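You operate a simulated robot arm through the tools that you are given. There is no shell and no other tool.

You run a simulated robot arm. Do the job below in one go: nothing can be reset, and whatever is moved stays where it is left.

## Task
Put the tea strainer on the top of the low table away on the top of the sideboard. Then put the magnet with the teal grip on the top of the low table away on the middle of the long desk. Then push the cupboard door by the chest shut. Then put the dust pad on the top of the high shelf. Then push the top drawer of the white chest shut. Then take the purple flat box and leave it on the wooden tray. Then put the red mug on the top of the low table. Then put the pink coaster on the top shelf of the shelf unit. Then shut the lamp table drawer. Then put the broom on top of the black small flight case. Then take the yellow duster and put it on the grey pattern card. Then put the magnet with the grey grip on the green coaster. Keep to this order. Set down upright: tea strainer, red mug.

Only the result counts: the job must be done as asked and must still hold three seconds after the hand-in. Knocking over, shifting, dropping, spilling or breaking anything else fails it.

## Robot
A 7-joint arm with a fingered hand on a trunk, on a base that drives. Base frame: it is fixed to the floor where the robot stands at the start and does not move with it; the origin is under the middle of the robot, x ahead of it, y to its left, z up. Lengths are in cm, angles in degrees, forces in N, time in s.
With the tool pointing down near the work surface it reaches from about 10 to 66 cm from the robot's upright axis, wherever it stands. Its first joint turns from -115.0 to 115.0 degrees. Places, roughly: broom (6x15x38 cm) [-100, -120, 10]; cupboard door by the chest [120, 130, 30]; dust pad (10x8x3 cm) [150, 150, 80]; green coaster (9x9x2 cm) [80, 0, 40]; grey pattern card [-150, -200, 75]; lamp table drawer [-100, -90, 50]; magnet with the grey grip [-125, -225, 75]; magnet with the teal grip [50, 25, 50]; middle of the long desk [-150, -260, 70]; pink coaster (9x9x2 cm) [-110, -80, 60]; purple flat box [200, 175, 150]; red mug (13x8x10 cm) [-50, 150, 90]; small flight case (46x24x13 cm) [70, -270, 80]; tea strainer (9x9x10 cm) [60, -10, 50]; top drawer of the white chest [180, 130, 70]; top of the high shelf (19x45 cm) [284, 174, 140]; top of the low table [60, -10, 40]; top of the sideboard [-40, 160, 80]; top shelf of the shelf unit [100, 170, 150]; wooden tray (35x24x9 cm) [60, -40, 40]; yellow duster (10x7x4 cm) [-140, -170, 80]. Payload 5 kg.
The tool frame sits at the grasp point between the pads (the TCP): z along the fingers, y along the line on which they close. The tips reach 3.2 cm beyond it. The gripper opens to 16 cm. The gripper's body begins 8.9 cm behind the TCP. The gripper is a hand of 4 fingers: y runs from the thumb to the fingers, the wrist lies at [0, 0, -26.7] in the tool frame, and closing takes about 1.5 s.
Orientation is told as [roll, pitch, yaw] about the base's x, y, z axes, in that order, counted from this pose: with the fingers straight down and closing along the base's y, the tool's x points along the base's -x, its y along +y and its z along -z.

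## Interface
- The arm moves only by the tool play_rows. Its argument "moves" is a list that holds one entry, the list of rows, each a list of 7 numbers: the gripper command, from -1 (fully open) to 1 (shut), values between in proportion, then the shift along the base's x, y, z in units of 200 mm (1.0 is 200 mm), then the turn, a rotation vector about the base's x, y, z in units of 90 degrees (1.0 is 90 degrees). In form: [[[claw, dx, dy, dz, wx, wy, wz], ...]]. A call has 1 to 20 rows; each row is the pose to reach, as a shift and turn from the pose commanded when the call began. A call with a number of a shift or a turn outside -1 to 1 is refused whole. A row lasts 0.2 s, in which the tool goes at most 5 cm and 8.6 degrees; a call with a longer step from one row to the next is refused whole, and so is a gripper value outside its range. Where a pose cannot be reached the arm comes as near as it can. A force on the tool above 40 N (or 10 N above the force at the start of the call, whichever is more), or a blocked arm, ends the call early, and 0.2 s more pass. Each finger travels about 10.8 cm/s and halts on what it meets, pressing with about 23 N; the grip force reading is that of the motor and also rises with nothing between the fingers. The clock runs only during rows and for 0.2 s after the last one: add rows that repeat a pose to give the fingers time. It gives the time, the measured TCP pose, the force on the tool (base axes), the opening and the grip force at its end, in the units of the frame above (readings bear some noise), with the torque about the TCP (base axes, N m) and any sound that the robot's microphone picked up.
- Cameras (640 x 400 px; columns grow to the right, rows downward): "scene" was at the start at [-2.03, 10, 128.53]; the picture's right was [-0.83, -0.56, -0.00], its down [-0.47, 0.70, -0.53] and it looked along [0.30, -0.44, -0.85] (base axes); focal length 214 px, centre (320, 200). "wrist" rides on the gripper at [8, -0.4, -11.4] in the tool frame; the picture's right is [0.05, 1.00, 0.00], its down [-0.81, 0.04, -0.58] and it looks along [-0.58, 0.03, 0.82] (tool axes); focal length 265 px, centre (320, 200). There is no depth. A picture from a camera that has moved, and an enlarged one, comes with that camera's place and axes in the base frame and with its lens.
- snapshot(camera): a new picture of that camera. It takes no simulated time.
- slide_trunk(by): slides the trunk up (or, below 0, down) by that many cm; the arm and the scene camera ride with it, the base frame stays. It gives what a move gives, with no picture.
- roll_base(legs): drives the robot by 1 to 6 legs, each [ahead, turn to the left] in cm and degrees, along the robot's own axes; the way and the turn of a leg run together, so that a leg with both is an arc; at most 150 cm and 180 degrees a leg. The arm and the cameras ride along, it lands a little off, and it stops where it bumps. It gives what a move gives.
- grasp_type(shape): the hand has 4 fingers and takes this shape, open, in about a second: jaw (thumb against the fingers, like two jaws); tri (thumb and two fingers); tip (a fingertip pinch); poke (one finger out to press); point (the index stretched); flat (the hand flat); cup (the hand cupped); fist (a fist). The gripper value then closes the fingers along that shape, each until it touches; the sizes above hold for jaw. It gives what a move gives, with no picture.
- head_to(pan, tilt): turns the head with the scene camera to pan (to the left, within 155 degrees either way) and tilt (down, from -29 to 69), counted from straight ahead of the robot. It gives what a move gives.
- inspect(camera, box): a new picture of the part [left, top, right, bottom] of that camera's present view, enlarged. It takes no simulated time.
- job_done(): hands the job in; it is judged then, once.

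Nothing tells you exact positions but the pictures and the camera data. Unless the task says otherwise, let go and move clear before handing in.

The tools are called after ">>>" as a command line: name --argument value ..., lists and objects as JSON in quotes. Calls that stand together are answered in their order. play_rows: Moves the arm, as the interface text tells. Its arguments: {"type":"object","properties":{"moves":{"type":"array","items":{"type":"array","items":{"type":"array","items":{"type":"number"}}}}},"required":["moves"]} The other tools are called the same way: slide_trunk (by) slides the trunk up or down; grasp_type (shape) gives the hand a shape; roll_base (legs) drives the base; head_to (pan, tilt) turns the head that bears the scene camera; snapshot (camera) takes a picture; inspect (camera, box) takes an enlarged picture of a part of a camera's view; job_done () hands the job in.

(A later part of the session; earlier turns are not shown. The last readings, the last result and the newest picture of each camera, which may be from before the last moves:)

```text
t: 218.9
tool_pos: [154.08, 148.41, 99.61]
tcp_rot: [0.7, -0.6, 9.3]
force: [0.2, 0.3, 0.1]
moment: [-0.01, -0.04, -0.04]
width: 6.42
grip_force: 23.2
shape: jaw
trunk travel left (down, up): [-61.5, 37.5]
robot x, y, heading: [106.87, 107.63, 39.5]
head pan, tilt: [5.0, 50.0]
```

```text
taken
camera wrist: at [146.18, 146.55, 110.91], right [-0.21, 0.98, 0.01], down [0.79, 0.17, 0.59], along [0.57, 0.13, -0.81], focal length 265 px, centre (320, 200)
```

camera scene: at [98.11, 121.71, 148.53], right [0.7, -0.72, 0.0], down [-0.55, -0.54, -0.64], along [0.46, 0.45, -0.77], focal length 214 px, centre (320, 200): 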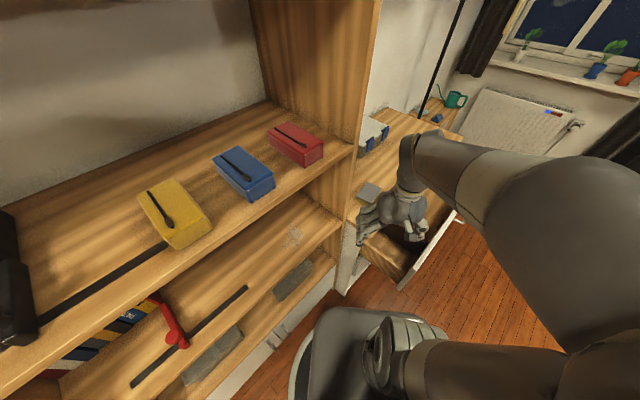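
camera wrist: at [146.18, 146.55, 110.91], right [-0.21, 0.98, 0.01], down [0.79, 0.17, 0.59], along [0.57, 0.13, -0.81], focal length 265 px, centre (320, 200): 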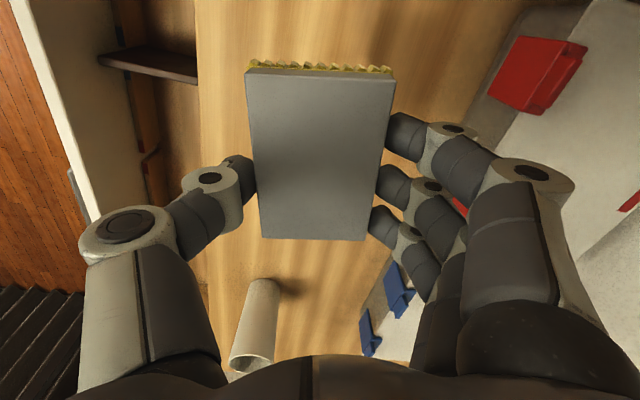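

The pad is held. I retract, back off, and head toward the high shelf past the chest.

>>> play_rows --moves '[[[1, -0.2, -0.12, 0.05, 0, 0, 0], [1, -0.4, -0.24, 0.1, 0, 0, 0], [1, -0.55, -0.4, 0.15, 0, 0, 0.05], [1, -0.7, -0.55, 0.2, 0, 0, 0.1], [1, -0.85, -0.7, 0.2, 0, 0, 0.16], [1, -0.98, -0.85, 0.2, 0, 0, 0.22]]]'

>>> roll_base --legs '[[-35, 0], [0, -45], [100, 0]]'

>>> head_to --pan 45 --tilt 15

>>> snapshot --camera "scene"

```text
t: 220.3
tool_pos: [135.06, 131.52, 101.61]
tcp_rot: [0.6, 0.3, 29.3]
force: [1.5, -0.3, -0.7]
moment: [-0.04, 0.06, 0.0]
width: 6.41
grip_force: 22.6
shape: jaw
out of reach, approached as far as the arm can: row 6
trunk travel left (down, up): [-61.5, 37.5]
robot x, y, heading: [106.9, 107.98, 39.3]
head pan, tilt: [5.0, 50.0]
```

```text
t: 229.4
tool_pos: [216.44, 73.72, 101.81]
tcp_rot: [0.4, 0.1, -15.1]
force: [0.2, 0.3, -1.4]
moment: [0.04, 0.02, 0.02]
width: 6.39
grip_force: 22.7
shape: jaw
trunk travel left (down, up): [-61.5, 37.5]
robot x, y, heading: [179.95, 76.48, -4.7]
head pan, tilt: [5.0, 50.0]
```

```text
t: 230.5
tool_pos: [216.6, 73.86, 101.77]
tcp_rot: [0.4, 0.1, -15.1]
force: [-1.1, -0.5, -1.0]
moment: [0.01, 0.01, -0.01]
width: 6.42
grip_force: 22.4
shape: jaw
trunk travel left (down, up): [-61.5, 37.5]
robot x, y, heading: [179.94, 76.51, -5.1]
head pan, tilt: [45.0, 15.0]
```

```text
taken
camera scene: at [182.62, 98.58, 153.9], right [0.64, -0.77, 0.0], down [-0.2, -0.17, -0.97], along [0.74, 0.62, -0.26], focal length 214 px, centre (320, 200)
```

scene: 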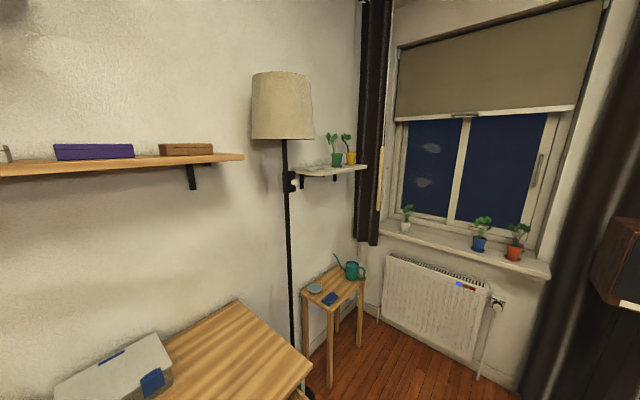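

The high shelf has two plants on its right half and a floor lamp at its left. I drive to stand in front of it, keeping clear of the stool and lamp.

>>> roll_base --legs '[[0, 10.3], [92, 0], [0, 84.7]]'

>>> slide_trunk --by 37

>>> head_to --pan 0 --tilt 30

>>> snapshot --camera "scene"

```text
t: 239.6
tool_pos: [270.11, 121.64, 101.79]
tcp_rot: [0.5, 0.2, 80.0]
force: [0.2, 0.2, -0.8]
moment: [-0.03, 0.0, -0.02]
width: 6.41
grip_force: 23.1
shape: jaw
trunk travel left (down, up): [-61.5, 37.5]
robot x, y, heading: [270.32, 85.09, 90.2]
head pan, tilt: [45.0, 15.0]
```

```text
t: 243.2
tool_pos: [270.11, 121.53, 138.79]
tcp_rot: [0.4, 0.1, 80.0]
force: [0.8, -0.2, -1.2]
moment: [0.0, 0.0, -0.02]
width: 6.4
grip_force: 22.9
shape: jaw
trunk travel left (down, up): [-98.5, 0.5]
robot x, y, heading: [270.01, 85.27, 90.0]
head pan, tilt: [45.0, 15.0]
```

```text
t: 244.3
tool_pos: [270.06, 121.68, 138.81]
tcp_rot: [0.4, 0.1, 80.1]
force: [-0.6, -1.0, -0.9]
moment: [0.04, 0.02, 0.0]
width: 6.4
grip_force: 23.4
shape: jaw
trunk travel left (down, up): [-98.5, 0.5]
robot x, y, heading: [270.53, 85.19, 90.3]
head pan, tilt: [0.0, 30.0]
```

```text
taken
camera scene: at [254.9, 88.17, 188.49], right [1.0, 0.0, 0.0], down [0.0, -0.5, -0.87], along [0.0, 0.87, -0.5], focal length 214 px, centre (320, 200)
```

scene: 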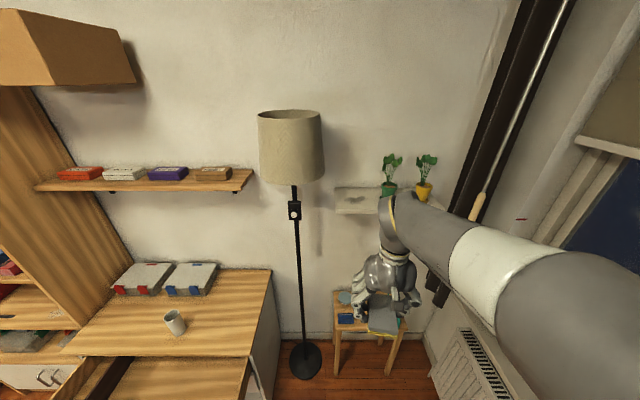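

Shelf's free zone is x 262.5–282 left of the plants; the lamp shade ends at x≈256.5. I raise the hand and square its yaw, then check reach.

>>> play_rows --moves '[[[1, 0, 0, 0.15, 0, 0, 0.05], [1, 0, 0, 0.35, 0, 0, 0.1], [1, 0, 0, 0.55, 0, 0, 0.11], [1, 0, 0, 0.75, 0, 0, 0.11], [1, 0, 0, 0.9, 0, 0, 0.11]]]'

>>> snapshot --camera "scene"

```text
t: 245.5
tool_pos: [270.04, 121.6, 156.9]
tcp_rot: [0.5, 0.3, 89.9]
force: [0.8, 0.7, -0.4]
moment: [0.04, -0.01, 0.03]
width: 6.4
grip_force: 23.3
shape: jaw
out of reach, approached as far as the arm can: row 2, 3, 4
trunk travel left (down, up): [-98.5, 0.5]
robot x, y, heading: [269.81, 85.05, 90.5]
head pan, tilt: [0.0, 30.0]
```

```text
taken
camera scene: at [255.03, 88.05, 188.49], right [1.0, 0.0, 0.0], down [0.0, -0.5, -0.87], along [0.0, 0.87, -0.5], focal length 214 px, centre (320, 200)
```

scene: 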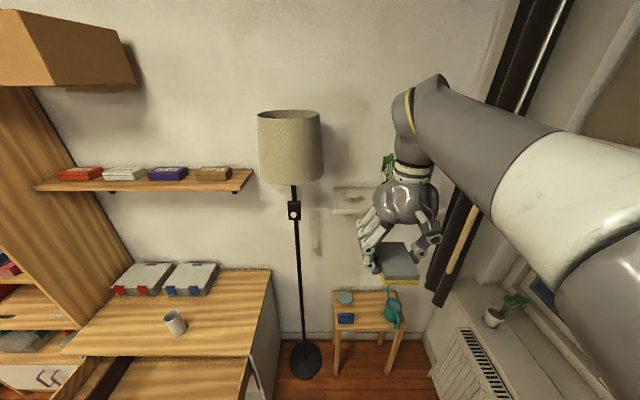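

>>> roll_base --legs '[[34, 0]]'

>>> head_to --pan -5 --tilt 40

>>> snapshot --camera "scene"

>>> snapshot --camera "wrist"

```text
t: 247.7
tool_pos: [269.62, 155.65, 156.85]
tcp_rot: [0.3, 0.3, 90.2]
force: [-0.3, 1.4, -0.8]
moment: [-0.01, 0.0, 0.01]
width: 6.4
grip_force: 23.0
shape: jaw
trunk travel left (down, up): [-98.5, 0.5]
robot x, y, heading: [270.22, 119.07, 90.4]
head pan, tilt: [0.0, 30.0]
```

```text
t: 248.5
tool_pos: [269.56, 155.47, 156.82]
tcp_rot: [0.3, 0.2, 90.2]
force: [0.0, -0.1, -1.0]
moment: [0.03, -0.01, 0.0]
width: 6.4
grip_force: 22.8
shape: jaw
trunk travel left (down, up): [-98.5, 0.5]
robot x, y, heading: [270.28, 119.4, 90.1]
head pan, tilt: [-5.0, 40.0]
```

```text
taken
camera scene: at [255.42, 121.37, 186.96], right [1.0, -0.08, 0.0], down [-0.05, -0.64, -0.77], along [0.06, 0.76, -0.64], focal length 214 px, centre (320, 200)
```

scene: 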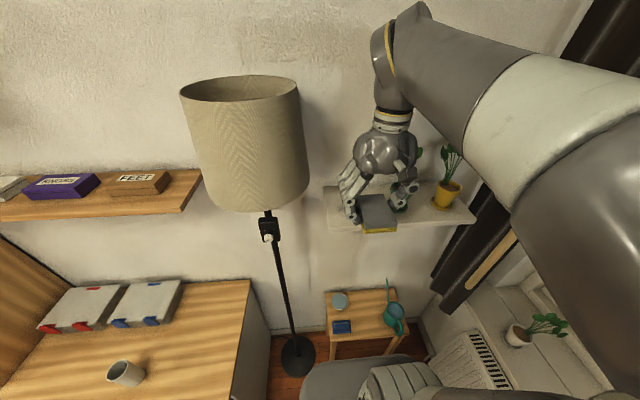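

```text
taken
camera wrist: at [270.23, 147.59, 168.17], right [-1.0, -0.05, 0.01], down [-0.04, 0.82, 0.57], along [-0.04, 0.57, -0.82], focal length 265 px, centre (320, 200)
```

wrist: 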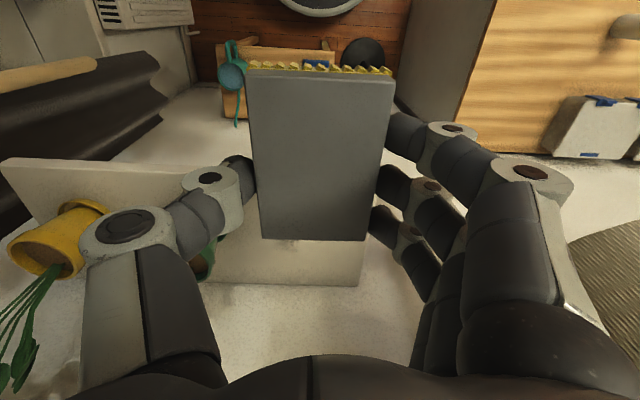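

Clearances: pot edge at x≈282.5, lamp shade at ≈257. I extend forward over the shelf at the current height.

>>> play_rows --moves '[[[1, 0.01, 0.2, 0, 0, 0, 0], [1, 0.02, 0.4, 0, 0, 0, 0], [1, 0.03, 0.6, 0, 0, 0, 0], [1, 0.04, 0.8, 0, 0, 0, 0], [1, 0.045, 0.98, 0, 0, 0, 0]]]'

>>> snapshot --camera "scene"

>>> snapshot --camera "wrist"

```text
t: 249.7
tool_pos: [270.53, 175.47, 156.6]
tcp_rot: [0.4, 0.3, 90.1]
force: [0.1, 0.9, -0.2]
moment: [-0.07, -0.05, -0.01]
width: 6.43
grip_force: 22.8
shape: jaw
trunk travel left (down, up): [-98.5, 0.5]
robot x, y, heading: [269.99, 118.81, 90.6]
head pan, tilt: [-5.0, 40.0]
```

```text
taken
camera scene: at [255.43, 121.71, 186.94], right [1.0, -0.08, 0.0], down [-0.05, -0.64, -0.77], along [0.06, 0.76, -0.64], focal length 214 px, centre (320, 200)
```

scene: 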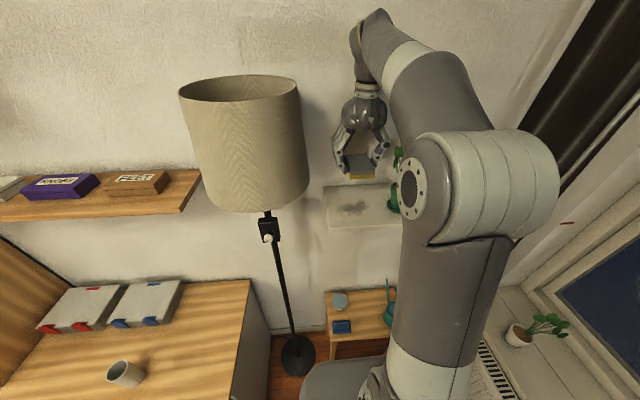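

```text
taken
camera wrist: at [271.16, 167.53, 168.03], right [-1.0, -0.06, 0.01], down [-0.04, 0.82, 0.57], along [-0.04, 0.57, -0.82], focal length 265 px, centre (320, 200)
```

wrist: 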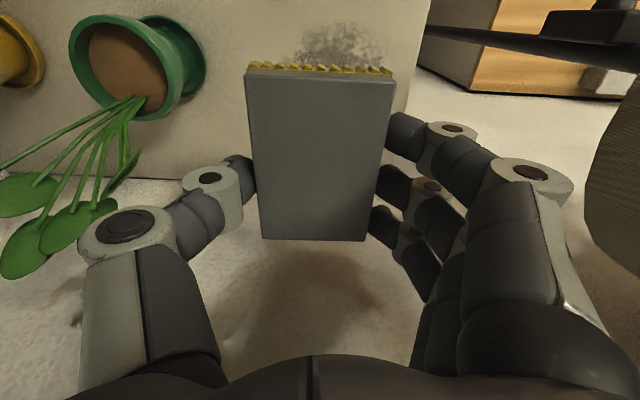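

The pot's rim is closer than I thought (x≈279), so I shift 2.7 cm left before lowering.

>>> play_rows --moves '[[[1, -0.07, 0, 0, 0, 0, 0], [1, -0.135, 0.0, 0, 0, 0, 0], [1, -0.135, 0, -0.12, 0, 0, 0], [1, -0.135, 0, -0.24, 0, 0, 0]]]'

>>> snapshot --camera "wrist"

>>> inspect --camera "scene" --box '[280, 60, 440, 230]'

```text
t: 250.7
tool_pos: [267.8, 175.17, 151.76]
tcp_rot: [0.4, 0.3, 90.2]
force: [0.8, -0.1, -0.7]
moment: [0.01, 0.01, 0.03]
width: 6.41
grip_force: 23.2
shape: jaw
trunk travel left (down, up): [-98.5, 0.5]
robot x, y, heading: [270.26, 119.09, 90.6]
head pan, tilt: [-5.0, 40.0]
```

```text
taken
camera wrist: at [268.38, 167.3, 163.3], right [-1.0, -0.06, 0.01], down [-0.04, 0.82, 0.57], along [-0.04, 0.57, -0.82], focal length 265 px, centre (320, 200)
```

wrist: 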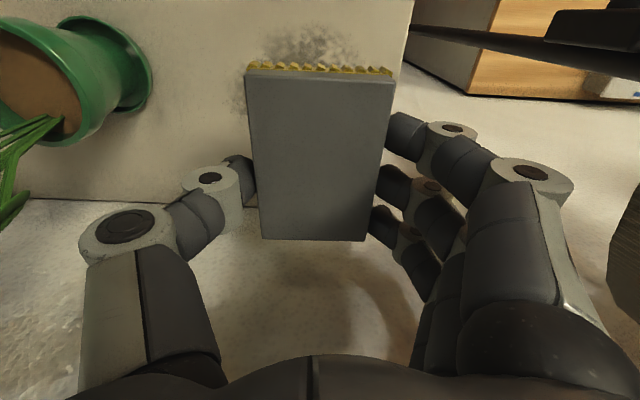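

```text
2.35 times, centred on (360, 145) of scene
camera zoom: at [255.4, 121.43, 186.95], right [1.0, -0.08, 0.0], down [-0.05, -0.64, -0.77], along [0.06, 0.76, -0.64], focal length 505 px, centre (226, 329)
```

zoom: 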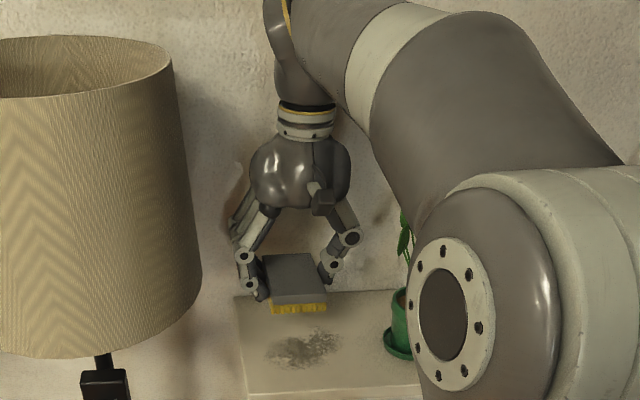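

Clear on both sides. I lower to the shelf.

>>> play_rows --moves '[[[1, 0, 0, -0.1, 0, 0, 0], [1, 0, 0, -0.2, 0, 0, 0], [1, 0, 0, -0.24, 0, 0, 0]]]'

>>> play_rows --moves '[[[1, 0, 0, -0.02, 0, 0, 0], [1, 0, 0, -0.02, 0, 0, 0]]]'

```text
t: 251.5
tool_pos: [267.77, 175.19, 147.22]
tcp_rot: [0.5, 0.3, 90.1]
force: [1.5, 0.5, -0.9]
moment: [0.0, 0.0, -0.01]
width: 6.39
grip_force: 23.2
shape: jaw
trunk travel left (down, up): [-98.5, 0.5]
robot x, y, heading: [270.14, 118.98, 90.5]
head pan, tilt: [-5.0, 40.0]
```

```text
t: 252.1
tool_pos: [267.75, 175.1, 146.73]
tcp_rot: [0.4, 0.2, 90.3]
force: [0.0, 0.8, -0.7]
moment: [0.01, -0.01, -0.01]
width: 6.43
grip_force: 23.1
shape: jaw
trunk travel left (down, up): [-98.5, 0.5]
robot x, y, heading: [270.6, 118.98, 90.3]
head pan, tilt: [-5.0, 40.0]
```

>>> play_rows --moves '[[[1, 0, 0, -0.02, 0, 0, 0], [1, 0, 0, -0.025, 0, 0, 0]]]'

>>> play_rows --moves '[[[1, 0, 0, -0.02, 0, 0, 0], [1, 0, 0, -0.02, 0, 0, 0]]]'

```text
t: 252.7
tool_pos: [267.81, 175.09, 146.33]
tcp_rot: [0.4, 0.2, 90.3]
force: [0.1, -1.1, -1.3]
moment: [0.02, -0.02, 0.0]
width: 6.42
grip_force: 23.1
shape: jaw
trunk travel left (down, up): [-98.5, 0.5]
robot x, y, heading: [270.12, 118.82, 90.4]
head pan, tilt: [-5.0, 40.0]
```

```text
t: 253.3
tool_pos: [267.96, 175.09, 145.89]
tcp_rot: [0.5, 0.2, 90.2]
force: [0.8, 0.1, -0.7]
moment: [0.03, 0.02, 0.01]
width: 6.39
grip_force: 22.7
shape: jaw
trunk travel left (down, up): [-98.5, 0.5]
robot x, y, heading: [270.03, 119.16, 90.7]
head pan, tilt: [-5.0, 40.0]
```

>>> play_rows --moves '[[[1, 0, 0, -0.02, 0, 0, 0], [1, 0, 0, -0.02, 0, 0, 0]]]'

>>> play_rows --moves '[[[1, 0, 0, -0.02, 0, 0, 0], [1, 0, 0, -0.02, 0, 0, 0]]]'

```text
t: 253.9
tool_pos: [267.84, 175.25, 145.44]
tcp_rot: [0.4, 0.2, 90.1]
force: [0.1, -1.1, -0.9]
moment: [0.02, 0.02, 0.0]
width: 6.4
grip_force: 22.6
shape: jaw
trunk travel left (down, up): [-98.5, 0.5]
robot x, y, heading: [270.39, 118.89, 90.4]
head pan, tilt: [-5.0, 40.0]
```

```text
t: 254.5
tool_pos: [267.8, 175.17, 144.98]
tcp_rot: [0.4, 0.1, 90.2]
force: [0.0, -0.6, -0.4]
moment: [0.0, -0.01, -0.01]
width: 6.37
grip_force: 23.4
shape: jaw
trunk travel left (down, up): [-98.5, 0.5]
robot x, y, heading: [269.98, 119.14, 90.5]
head pan, tilt: [-5.0, 40.0]
```

>>> inspect --camera "scene" --box '[310, 110, 410, 220]'

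>>> play_rows --moves '[[[1, 0, 0, -0.025, 0, 0, 0], [1, 0, 0, -0.025, 0, 0, 0]]]'

```text
3.64 times, centred on (360, 165) of scene
camera zoom: at [255.42, 121.41, 186.95], right [1.0, -0.08, 0.0], down [-0.05, -0.64, -0.77], along [0.06, 0.76, -0.64], focal length 780 px, centre (174, 327)
```

zoom: 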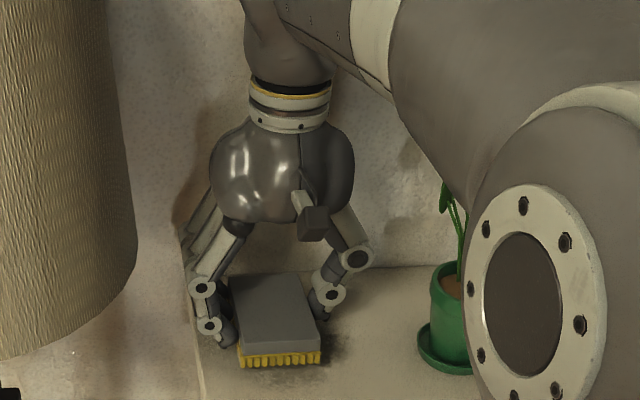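

```text
t: 255.1
tool_pos: [267.78, 175.32, 144.58]
tcp_rot: [0.4, 0.2, 90.2]
force: [0.2, 0.2, 0.0]
moment: [0.0, 0.03, 0.02]
width: 6.41
grip_force: 23.4
shape: jaw
trunk travel left (down, up): [-98.5, 0.5]
robot x, y, heading: [270.24, 119.31, 90.2]
head pan, tilt: [-5.0, 40.0]
```

>>> play_rows --moves '[[[1, 0, 0, -0.02, 0, 0, 0], [1, 0, 0, -0.02, 0, 0, 0]]]'

>>> play_rows --moves '[[[1, 0, 0, -0.02, 0, 0, 0], [1, 0, 0, -0.02, 0, 0, 0]]]'

```text
t: 255.7
tool_pos: [267.79, 175.19, 144.14]
tcp_rot: [0.4, 0.1, 90.3]
force: [0.2, 0.1, -0.1]
moment: [0.03, -0.01, 0.03]
width: 6.39
grip_force: 22.7
shape: jaw
trunk travel left (down, up): [-98.5, 0.5]
robot x, y, heading: [270.03, 119.03, 90.4]
head pan, tilt: [-5.0, 40.0]
```

```text
t: 256.3
tool_pos: [267.81, 175.11, 143.69]
tcp_rot: [0.5, 0.2, 90.2]
force: [-0.3, -0.3, -1.8]
moment: [0.01, 0.01, -0.01]
width: 6.4
grip_force: 23.1
shape: jaw
trunk travel left (down, up): [-98.5, 0.5]
robot x, y, heading: [270.45, 118.91, 90.4]
head pan, tilt: [-5.0, 40.0]
```

>>> play_rows --moves '[[[1, 0, 0, -0.025, 0, 0, 0], [1, 0, 0, -0.025, 0, 0, 0]]]'

>>> play_rows --moves '[[[1, 0, 0, -0.02, 0, 0, 0], [1, 0, 0, -0.02, 0, 0, 0]]]'

>>> inspect --camera "scene" --box '[310, 110, 410, 220]'

```text
t: 256.9
tool_pos: [267.76, 175.12, 143.28]
tcp_rot: [0.5, 0.1, 90.2]
force: [-0.3, 0.6, 6.6]
moment: [0.07, 0.04, -0.01]
width: 6.39
grip_force: 22.7
shape: jaw
trunk travel left (down, up): [-98.5, 0.5]
robot x, y, heading: [270.02, 118.96, 90.6]
head pan, tilt: [-5.0, 40.0]
```

```text
t: 257.6
tool_pos: [267.81, 175.22, 143.27]
tcp_rot: [0.5, -0.3, 90.2]
force: [-1.0, -0.6, 12.9]
moment: [-0.09, 0.06, 0.0]
width: 6.45
grip_force: 22.8
shape: jaw
trunk travel left (down, up): [-98.5, 0.5]
robot x, y, heading: [270.18, 119.03, 90.7]
head pan, tilt: [-5.0, 40.0]
stopped in row 2: the force on the tool passed its limit at 41 N (the readings are from after the stop); the commanded pose is now the measured one
```

```text
3.64 times, centred on (360, 165) of scene
camera zoom: at [255.44, 121.21, 186.92], right [1.0, -0.08, 0.0], down [-0.05, -0.64, -0.77], along [0.06, 0.76, -0.64], focal length 780 px, centre (174, 327)
```

zoom: 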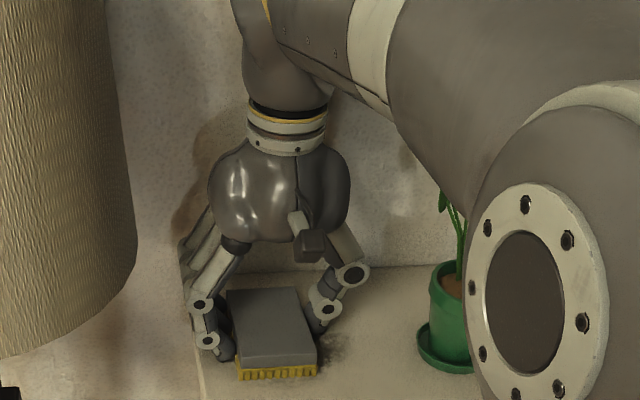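

Contact. I ease off and release with a small opening, then rise.

>>> play_rows --moves '[[[1, 0, 0, 0.015, 0, 0, 0], [0.1, 0, 0, 0.015, 0, 0, 0], [0.0, 0, 0, 0.015, 0, 0, 0], [-0.1, 0, 0, 0.015, 0, 0, 0], [-0.2, 0, 0, 0.015, 0, 0, 0], [-0.2, 0, 0, 0.015, 0, 0, 0]]]'

>>> snapshot --camera "wrist"

```text
t: 259.0
tool_pos: [267.74, 175.26, 143.4]
tcp_rot: [0.4, -0.2, 90.3]
force: [0.7, -0.6, -0.7]
moment: [0.0, 0.02, 0.0]
width: 9.54
grip_force: 0.0
shape: jaw
trunk travel left (down, up): [-98.5, 0.5]
robot x, y, heading: [270.41, 119.06, 90.4]
head pan, tilt: [-5.0, 40.0]
```

```text
taken
camera wrist: at [268.4, 167.29, 154.76], right [-1.0, -0.06, 0.01], down [-0.04, 0.81, 0.58], along [-0.04, 0.58, -0.81], focal length 265 px, centre (320, 200)
```

wrist: 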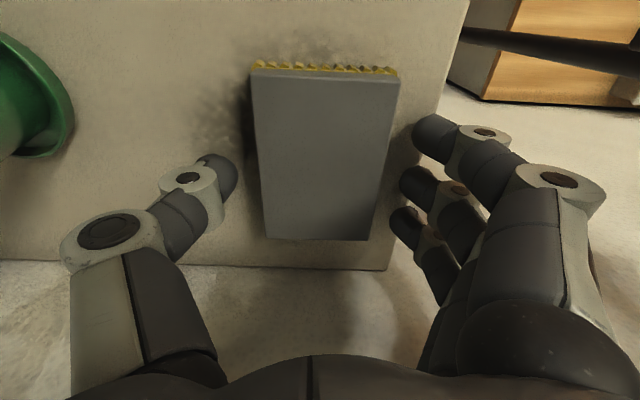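

The pad rests fully on the shelf. I raise and withdraw.

>>> play_rows --moves '[[[-0.2, 0, 0, 0.1, 0, 0, 0], [-0.2, 0, 0, 0.25, 0, 0, 0], [-0.2, 0, 0, 0.45, 0, 0, 0], [-0.2, 0, 0, 0.65, 0, 0, 0], [-0.2, 0.02, -0.2, 0.68, 0, 0, 0], [-0.2, 0.05, -0.44, 0.68, 0, 0, 0], [-0.2, 0.08, -0.68, 0.68, 0, 0, 0], [-0.2, 0.1, -0.92, 0.68, 0, 0, 0]]]'

>>> snapshot --camera "scene"

```text
t: 260.8
tool_pos: [269.74, 156.59, 157.08]
tcp_rot: [0.5, -0.3, 90.2]
force: [-0.3, 0.3, 0.0]
moment: [0.06, 0.04, -0.01]
width: 9.56
grip_force: 0.0
shape: jaw
trunk travel left (down, up): [-98.5, 0.5]
robot x, y, heading: [270.57, 119.19, 90.6]
head pan, tilt: [-5.0, 40.0]
```

```text
taken
camera scene: at [255.48, 121.05, 186.96], right [1.0, -0.08, 0.0], down [-0.05, -0.64, -0.77], along [0.06, 0.76, -0.64], focal length 214 px, centre (320, 200)
```

scene: 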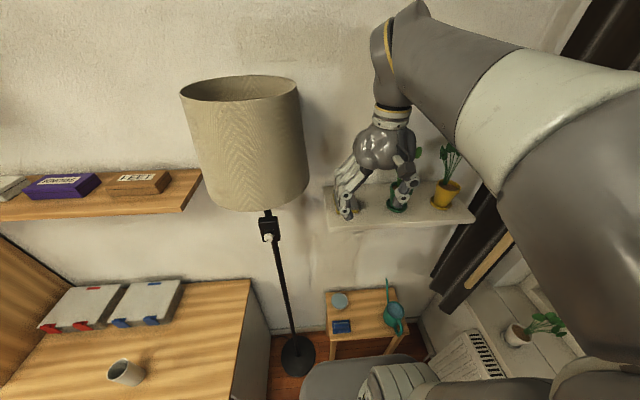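

The dust pad is on the high shelf. Next the chest's top drawer: I drive round to stand in front of it.

>>> roll_base --legs '[[-43, 0], [0, 89.5], [92, 0], [0, -90]]'

>>> slide_trunk --by -40

>>> head_to --pan 5 --tilt 50

>>> snapshot --camera "scene"

>>> snapshot --camera "wrist"

```text
t: 275.5
tool_pos: [178.65, 112.37, 156.89]
tcp_rot: [0.3, -0.2, 90.5]
force: [0.0, 0.1, -0.3]
moment: [0.0, 0.01, -0.01]
width: 9.56
grip_force: 0.1
shape: jaw
trunk travel left (down, up): [-98.5, 0.5]
robot x, y, heading: [179.19, 73.94, 90.8]
head pan, tilt: [-5.0, 40.0]
```

```text
t: 279.4
tool_pos: [178.61, 112.35, 116.94]
tcp_rot: [0.4, -0.2, 90.5]
force: [0.5, -0.1, -0.7]
moment: [0.03, 0.03, -0.02]
width: 9.55
grip_force: 0.1
shape: jaw
trunk travel left (down, up): [-58.5, 40.5]
robot x, y, heading: [178.9, 74.05, 90.6]
head pan, tilt: [-5.0, 40.0]
```

```text
t: 280.1
tool_pos: [178.64, 112.49, 116.93]
tcp_rot: [0.3, -0.2, 90.5]
force: [0.2, -1.0, 0.1]
moment: [0.01, -0.03, 0.03]
width: 9.54
grip_force: 0.1
shape: jaw
trunk travel left (down, up): [-58.5, 40.5]
robot x, y, heading: [178.92, 74.38, 90.5]
head pan, tilt: [5.0, 50.0]
```

```text
taken
camera scene: at [162.99, 76.04, 145.54], right [0.99, 0.1, 0.0], down [0.08, -0.76, -0.64], along [-0.06, 0.64, -0.77], focal length 214 px, centre (320, 200)
```

scene: 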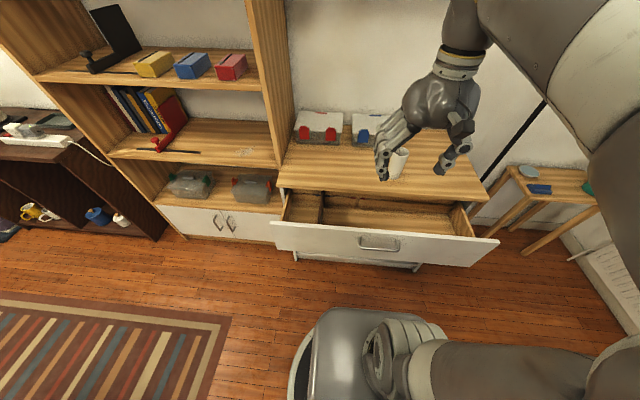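

```text
taken
camera wrist: at [179.28, 104.34, 128.27], right [-1.0, -0.06, 0.01], down [-0.04, 0.81, 0.58], along [-0.04, 0.58, -0.81], focal length 265 px, centre (320, 200)
```

wrist: 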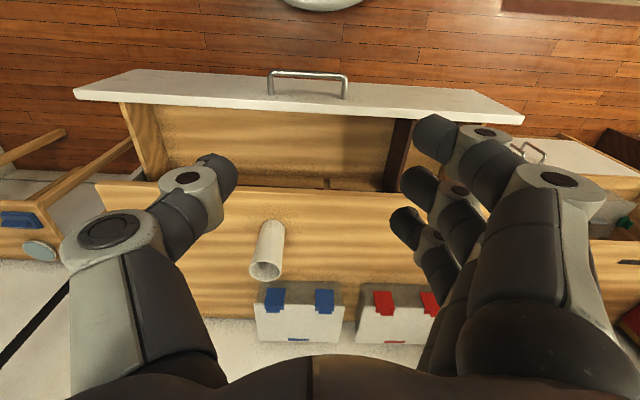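

Drawer front spans x 139–223 at y≈118.6, handle at x≈181. I back up a little, close the hand and pitch it forward to push with the fingertips beside the handle.

>>> roll_base --legs '[[-16, 0]]'

>>> play_rows --moves '[[[0, 0.1, 0.1, -0.1, 0, 0, 0], [1, 0.2, 0.25, -0.2, 0, 0, 0], [1, 0.35, 0.4, -0.3, 0, 0, 0], [1, 0.5, 0.55, -0.4, 0, 0, 0], [1, 0.65, 0.65, -0.5, 0, 0, 0], [1, 0.72, 0.65, -0.6, 0, 0, 0]]]'

>>> play_rows --moves '[[[1, 0, 0, 0, 0.08, 0, 0], [1, 0, 0, 0, 0.16, 0, 0], [1, 0, 0, 0, 0.24, 0, 0], [1, 0, 0, 0, 0.32, 0, 0], [1, 0, 0, 0, 0.4, 0, 0], [1, 0, 0, 0, 0.48, 0, 0], [1, 0, 0, 0, 0.56, 0, 0], [1, 0, 0, 0, 0.62, 0, 0]]]'

>>> snapshot --camera "scene"

>>> snapshot --camera "wrist"

```text
t: 281.5
tool_pos: [178.78, 96.25, 116.97]
tcp_rot: [0.4, -0.2, 90.5]
force: [0.4, 0.2, 0.2]
moment: [0.02, 0.01, 0.02]
width: 9.57
grip_force: 0.0
shape: jaw
trunk travel left (down, up): [-58.5, 40.5]
robot x, y, heading: [179.06, 58.13, 91.1]
head pan, tilt: [5.0, 50.0]
```

```text
t: 282.9
tool_pos: [193.3, 109.23, 104.88]
tcp_rot: [0.5, -0.2, 90.5]
force: [0.2, 0.3, 0.0]
moment: [0.0, 0.02, 0.03]
width: 0.0
grip_force: 23.1
shape: jaw
trunk travel left (down, up): [-58.5, 40.5]
robot x, y, heading: [179.46, 58.55, 90.6]
head pan, tilt: [5.0, 50.0]
```

```text
t: 284.7
tool_pos: [194.07, 111.16, 102.9]
tcp_rot: [-0.1, -52.5, 90.4]
force: [0.4, 0.6, 0.6]
moment: [-0.02, 0.0, -0.01]
width: 0.0
grip_force: 23.2
shape: jaw
out of reach, approached as far as the arm can: row 7, 8
trunk travel left (down, up): [-58.5, 40.5]
robot x, y, heading: [179.32, 58.39, 90.8]
head pan, tilt: [5.0, 50.0]
```

```text
taken
camera scene: at [163.16, 59.91, 145.6], right [0.99, 0.1, 0.0], down [0.08, -0.76, -0.64], along [-0.07, 0.64, -0.77], focal length 214 px, centre (320, 200)
```

scene: 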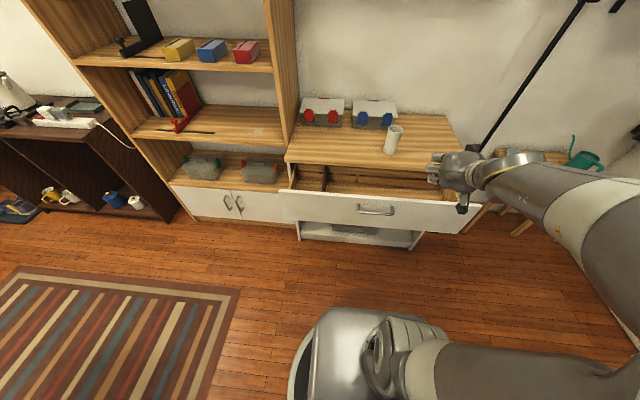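

```text
taken
camera wrist: at [194.59, 97.24, 103.53], right [-1.0, -0.04, -0.04], down [-0.04, 0.04, 1.0], along [-0.04, 1.0, -0.04], focal length 265 px, centre (320, 200)
```

wrist: 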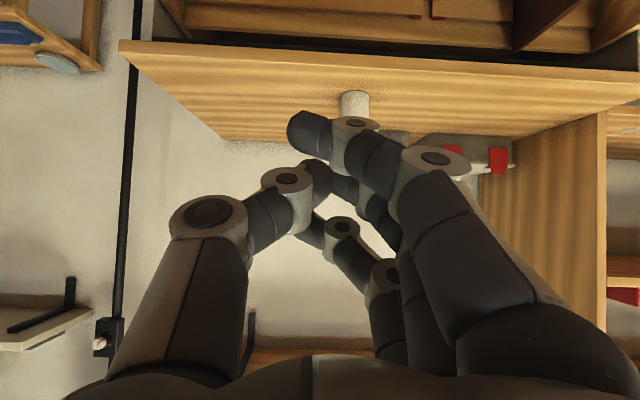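

The hand is pitched about 52° forward. I pull it 3 cm back and lower the trunk to drawer-front height.

>>> play_rows --moves '[[[1, 0, -0.08, 0, 0, 0, 0], [1, 0, -0.15, 0, 0, 0, 0]]]'

>>> slide_trunk --by -31

>>> snapshot --camera "scene"

>>> snapshot --camera "wrist"

```text
t: 285.3
tool_pos: [193.89, 112.39, 103.53]
tcp_rot: [-0.5, -54.0, 91.3]
force: [-0.4, -0.3, -0.2]
moment: [-0.01, 0.01, 0.03]
width: 0.01
grip_force: 22.8
shape: jaw
out of reach, approached as far as the arm can: row 1, 2
trunk travel left (down, up): [-58.5, 40.5]
robot x, y, heading: [179.49, 58.26, 90.7]
head pan, tilt: [5.0, 50.0]
```

```text
t: 288.4
tool_pos: [193.92, 112.65, 68.01]
tcp_rot: [-0.8, -48.7, 91.2]
force: [0.0, -0.2, -0.2]
moment: [0.0, -0.01, 0.02]
width: 0.0
grip_force: 23.0
shape: jaw
trunk travel left (down, up): [-27.5, 71.5]
robot x, y, heading: [179.35, 58.39, 90.6]
head pan, tilt: [5.0, 50.0]
```

```text
taken
camera scene: at [163.21, 59.94, 114.48], right [0.99, 0.1, 0.0], down [0.08, -0.76, -0.64], along [-0.07, 0.64, -0.77], focal length 214 px, centre (320, 200)
```

scene: 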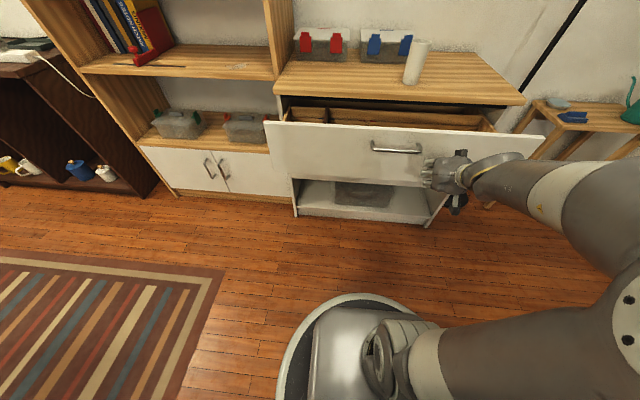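

```text
taken
camera wrist: at [194.61, 98.88, 69.57], right [-1.0, -0.05, -0.05], down [-0.05, 0.1, 0.99], along [-0.04, 0.99, -0.11], focal length 265 px, centre (320, 200)
```

wrist: 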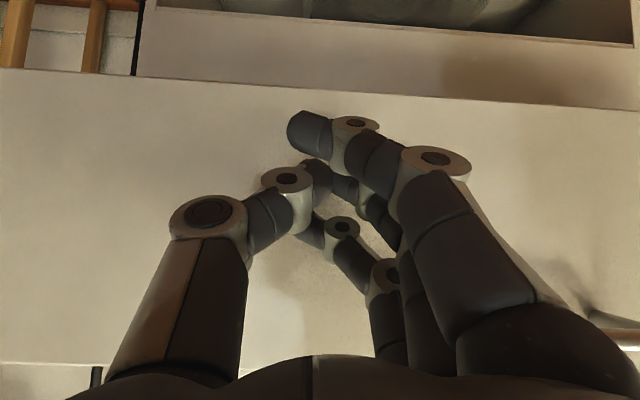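

The fingertips face the drawer front right of the handle. I push forward steadily.

>>> play_rows --moves '[[[1, 0, 0.1, 0, 0, 0, 0], [1, 0, 0.2, 0, 0, 0, 0], [1, 0, 0.3, 0, 0, 0, 0], [1, 0, 0.4, 0, 0, 0, 0], [1, 0, 0.5, 0, 0, 0, 0], [1, 0, 0.6, 0, 0, 0, 0], [1, 0, 0.7, 0, 0, 0, 0], [1, 0, 0.8, 0, 0, 0, 0]]]'

>>> snapshot --camera "scene"

```text
t: 290.4
tool_pos: [199.68, 126.64, 73.62]
tcp_rot: [-0.1, -55.6, 85.8]
force: [3.5, -1.4, -0.7]
moment: [0.07, 0.15, 0.24]
width: 0.02
grip_force: 23.5
shape: jaw
trunk travel left (down, up): [-27.5, 71.5]
robot x, y, heading: [179.54, 58.6, 90.9]
head pan, tilt: [5.0, 50.0]
stopped in row 8: the arm was blocked; the commanded pose is now the measured one
```

```text
taken
camera scene: at [163.44, 59.88, 114.57], right [0.99, 0.1, 0.0], down [0.08, -0.76, -0.64], along [-0.07, 0.64, -0.77], focal length 214 px, centre (320, 200)
```

scene: 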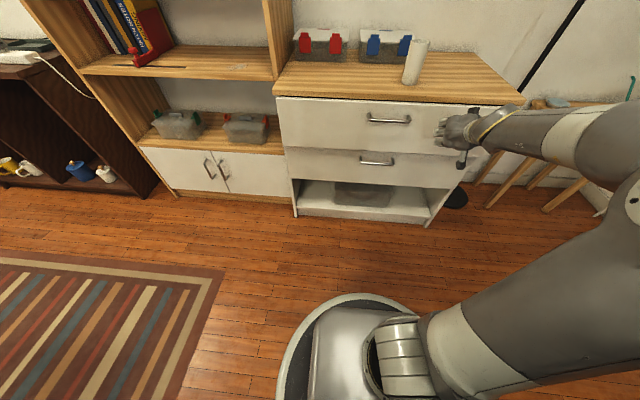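

The drawer seems shut or nearly so. I zoom in to verify.

>>> inspect --camera "scene" --box '[250, 60, 540, 240]'

>>> snapshot --camera "wrist"

```text
2.21 times, centred on (395, 150) of scene
camera zoom: at [163.44, 59.88, 114.57], right [0.99, 0.1, 0.0], down [0.08, -0.76, -0.64], along [-0.07, 0.64, -0.77], focal length 473 px, centre (154, 310)
```

zoom: 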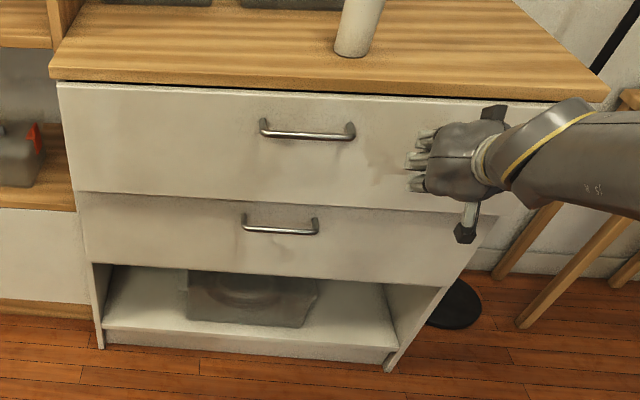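

```text
taken
camera wrist: at [199.02, 112.83, 73.48], right [-1.0, 0.05, -0.04], down [-0.04, -0.01, 1.0], along [0.04, 1.0, 0.01], focal length 265 px, centre (320, 200)
```

wrist: 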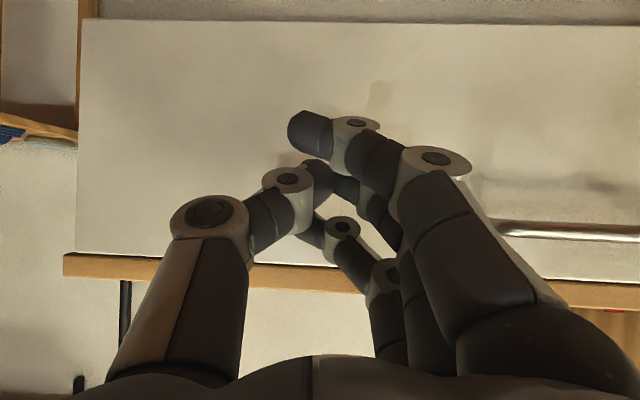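

The drawer looks nearly flush, but the stop may be from an arm limit. I back off slightly, drive 12 cm closer, and push again to be sure.

>>> play_rows --moves '[[[1, -0.05, -0.2, 0, 0, 0, 0], [1, -0.15, -0.4, 0, 0, 0, 0], [1, -0.25, -0.6, 0, 0, 0, 0], [1, -0.3, -0.75, 0, 0, 0, 0]]]'

>>> roll_base --legs '[[13, 0]]'

>>> snapshot --camera "scene"

```text
t: 291.6
tool_pos: [168.33, 112.62, 70.52]
tcp_rot: [7.8, -52.6, 110.2]
force: [0.5, 0.4, -0.1]
moment: [0.0, 0.03, 0.05]
width: 0.0
grip_force: 23.4
shape: jaw
trunk travel left (down, up): [-27.5, 71.5]
robot x, y, heading: [179.41, 58.1, 90.7]
head pan, tilt: [5.0, 50.0]
stopped in row 4: the arm was blocked; the commanded pose is now the measured one
```

```text
t: 292.9
tool_pos: [167.93, 125.66, 70.38]
tcp_rot: [7.6, -52.6, 110.2]
force: [-0.5, -0.3, -0.7]
moment: [0.03, 0.01, 0.02]
width: 0.0
grip_force: 22.5
shape: jaw
trunk travel left (down, up): [-27.5, 71.5]
robot x, y, heading: [179.38, 71.25, 90.6]
head pan, tilt: [5.0, 50.0]
```

```text
taken
camera scene: at [163.02, 72.88, 114.53], right [0.99, 0.1, 0.0], down [0.08, -0.76, -0.64], along [-0.07, 0.64, -0.77], focal length 214 px, centre (320, 200)
```

scene: 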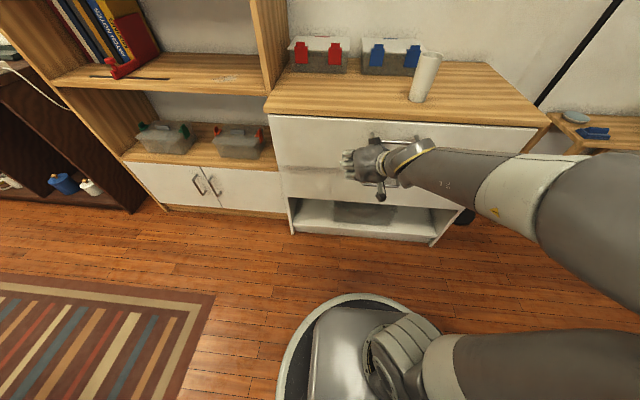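

>>> play_rows --moves '[[[1, 0, 0.08, 0, 0, 0, 0], [1, 0, 0.16, 0, 0, 0, 0], [1, 0, 0.24, 0, 0, 0, 0], [1, 0, 0.32, 0, 0, 0, 0], [1, 0, 0.4, 0, 0, 0, 0], [1, 0, 0.48, 0, 0, 0, 0], [1, 0, 0.56, 0, 0, 0, 0]]]'

>>> inspect --camera "scene" --box '[240, 60, 560, 260]'

>>> snapshot --camera "wrist"

```text
t: 294.1
tool_pos: [168.05, 132.72, 70.23]
tcp_rot: [8.4, -52.2, 110.1]
force: [-0.6, -25.8, 5.9]
moment: [0.58, 0.02, 0.19]
width: 0.0
grip_force: 23.0
shape: jaw
trunk travel left (down, up): [-27.5, 71.5]
robot x, y, heading: [179.19, 71.44, 91.0]
head pan, tilt: [5.0, 50.0]
stopped in row 6: the force on the tool passed its limit at 54 N (the readings are from after the stop); the commanded pose is now the measured one
```

```text
2.00 times, centred on (400, 160) of scene
camera zoom: at [163.02, 72.59, 114.55], right [0.99, 0.1, 0.0], down [0.08, -0.76, -0.64], along [-0.07, 0.64, -0.76], focal length 429 px, centre (160, 280)
```

zoom: 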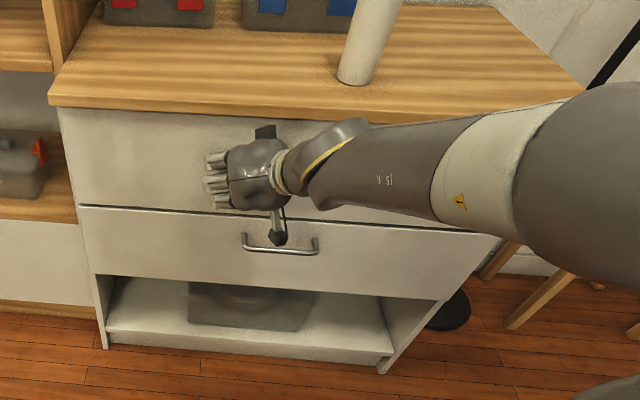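

```text
taken
camera wrist: at [174.7, 120.53, 70.69], right [-0.88, -0.48, 0.05], down [0.02, 0.06, 1.0], along [-0.48, 0.88, -0.04], focal length 265 px, centre (320, 200)
```

wrist: 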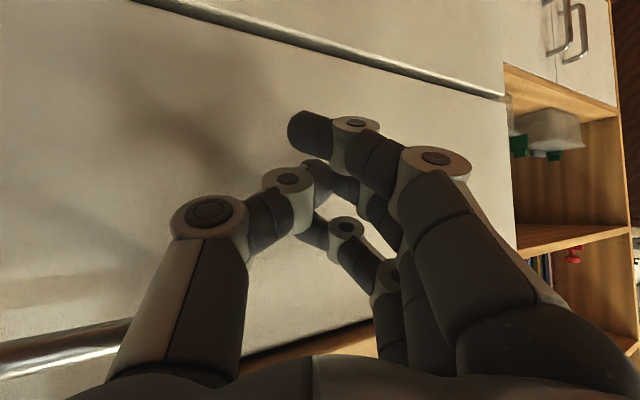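

Force confirmed the drawer is against its stop and shut. I back the base away, then bring the hand upright again.

>>> roll_base --legs '[[-20, 0]]'

>>> play_rows --moves '[[[1, 0, 0, 0.05, -0.07, -0.04, 0], [1, 0, 0, 0.1, -0.14, -0.08, 0], [1, 0, 0, 0.15, -0.21, -0.125, 0], [1, 0, 0, 0.2, -0.28, -0.165, 0], [1, 0, 0, 0.25, -0.35, -0.21, 0], [1, 0, 0, 0.3, -0.42, -0.25, 0], [1, 0, 0, 0.3, -0.5, -0.297, 0]]]'

>>> snapshot --camera "scene"

```text
t: 295.7
tool_pos: [168.48, 112.97, 70.2]
tcp_rot: [8.1, -52.3, 110.1]
force: [0.1, 1.0, 0.3]
moment: [0.03, -0.01, 0.0]
width: 0.0
grip_force: 23.4
shape: jaw
trunk travel left (down, up): [-27.5, 71.5]
robot x, y, heading: [179.55, 51.17, 91.1]
head pan, tilt: [5.0, 50.0]
```

```text
t: 297.3
tool_pos: [168.48, 112.86, 76.22]
tcp_rot: [-0.3, -0.3, 114.0]
force: [1.0, -0.7, 0.3]
moment: [0.07, 0.0, -0.01]
width: 0.0
grip_force: 22.7
shape: jaw
trunk travel left (down, up): [-27.5, 71.5]
robot x, y, heading: [179.45, 51.33, 90.9]
head pan, tilt: [5.0, 50.0]
```

```text
taken
camera scene: at [163.33, 52.75, 114.53], right [0.99, 0.1, 0.0], down [0.08, -0.76, -0.64], along [-0.07, 0.64, -0.77], focal length 214 px, centre (320, 200)
```

scene: 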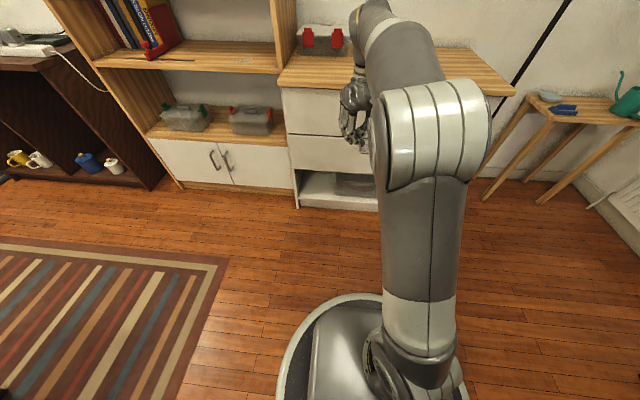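

The drawer is shut. Next the purple flat box ("KNOBS") on the wall shelf near (188, 175, 150). I tuck the arm, raise the trunk and drive closer for a look.

>>> play_rows --moves '[[[1, 0.1, -0.2, 0.1, 0, 0, -0.07], [0, 0.2, -0.4, 0.2, 0, 0, -0.13], [-0.4, 0.3, -0.6, 0.3, 0, 0, -0.2], [-0.4, 0.4, -0.8, 0.4, 0, 0, -0.26]]]'

>>> slide_trunk --by 40

>>> slide_trunk --by 31

>>> roll_base --legs '[[30, 0]]'

>>> head_to --pan 0 --tilt 25

>>> snapshot --camera "scene"

```text
t: 298.3
tool_pos: [176.45, 96.83, 84.27]
tcp_rot: [-0.4, -0.3, 90.7]
force: [-1.1, 0.0, -1.3]
moment: [-0.03, -0.04, -0.02]
width: 11.16
grip_force: 0.1
shape: jaw
trunk travel left (down, up): [-27.5, 71.5]
robot x, y, heading: [179.68, 51.22, 90.6]
head pan, tilt: [5.0, 50.0]
```

```text
t: 302.1
tool_pos: [176.39, 96.91, 124.15]
tcp_rot: [-0.4, -0.4, 90.7]
force: [-0.3, 0.4, -0.7]
moment: [-0.01, 0.0, 0.0]
width: 11.14
grip_force: 0.1
shape: jaw
trunk travel left (down, up): [-67.5, 31.5]
robot x, y, heading: [179.44, 51.43, 90.6]
head pan, tilt: [5.0, 50.0]
```

```text
t: 305.2
tool_pos: [176.4, 96.95, 155.18]
tcp_rot: [-0.4, -0.5, 90.7]
force: [0.8, -0.2, 0.4]
moment: [0.0, -0.05, -0.03]
width: 11.16
grip_force: 0.1
shape: jaw
trunk travel left (down, up): [-98.5, 0.5]
robot x, y, heading: [179.51, 51.49, 90.9]
head pan, tilt: [5.0, 50.0]
```

```text
t: 307.2
tool_pos: [175.99, 127.14, 155.03]
tcp_rot: [-0.4, -0.3, 90.7]
force: [0.0, 0.0, 0.1]
moment: [-0.01, 0.0, 0.0]
width: 11.16
grip_force: 0.1
shape: jaw
trunk travel left (down, up): [-98.5, 0.5]
robot x, y, heading: [178.96, 80.99, 90.7]
head pan, tilt: [5.0, 50.0]
```

```text
t: 308.1
tool_pos: [175.98, 127.05, 155.23]
tcp_rot: [-0.4, -0.4, 90.9]
force: [-0.1, 0.2, 0.0]
moment: [-0.03, -0.03, -0.01]
width: 11.15
grip_force: 0.0
shape: jaw
trunk travel left (down, up): [-98.5, 0.5]
robot x, y, heading: [179.3, 80.98, 91.0]
head pan, tilt: [0.0, 25.0]
```

```text
taken
camera scene: at [163.49, 84.4, 189.27], right [1.0, 0.02, 0.0], down [0.01, -0.42, -0.91], along [-0.01, 0.91, -0.42], focal length 214 px, centre (320, 200)
```

scene: 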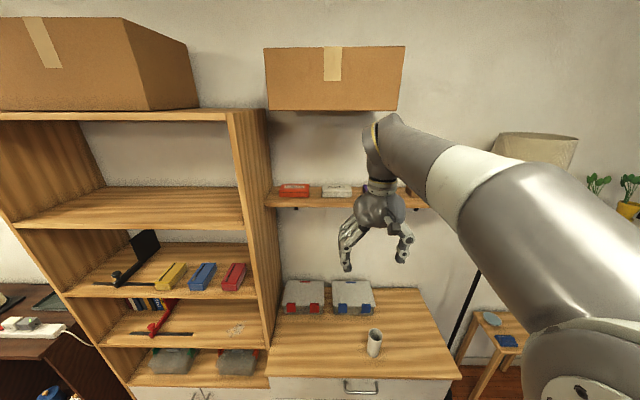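

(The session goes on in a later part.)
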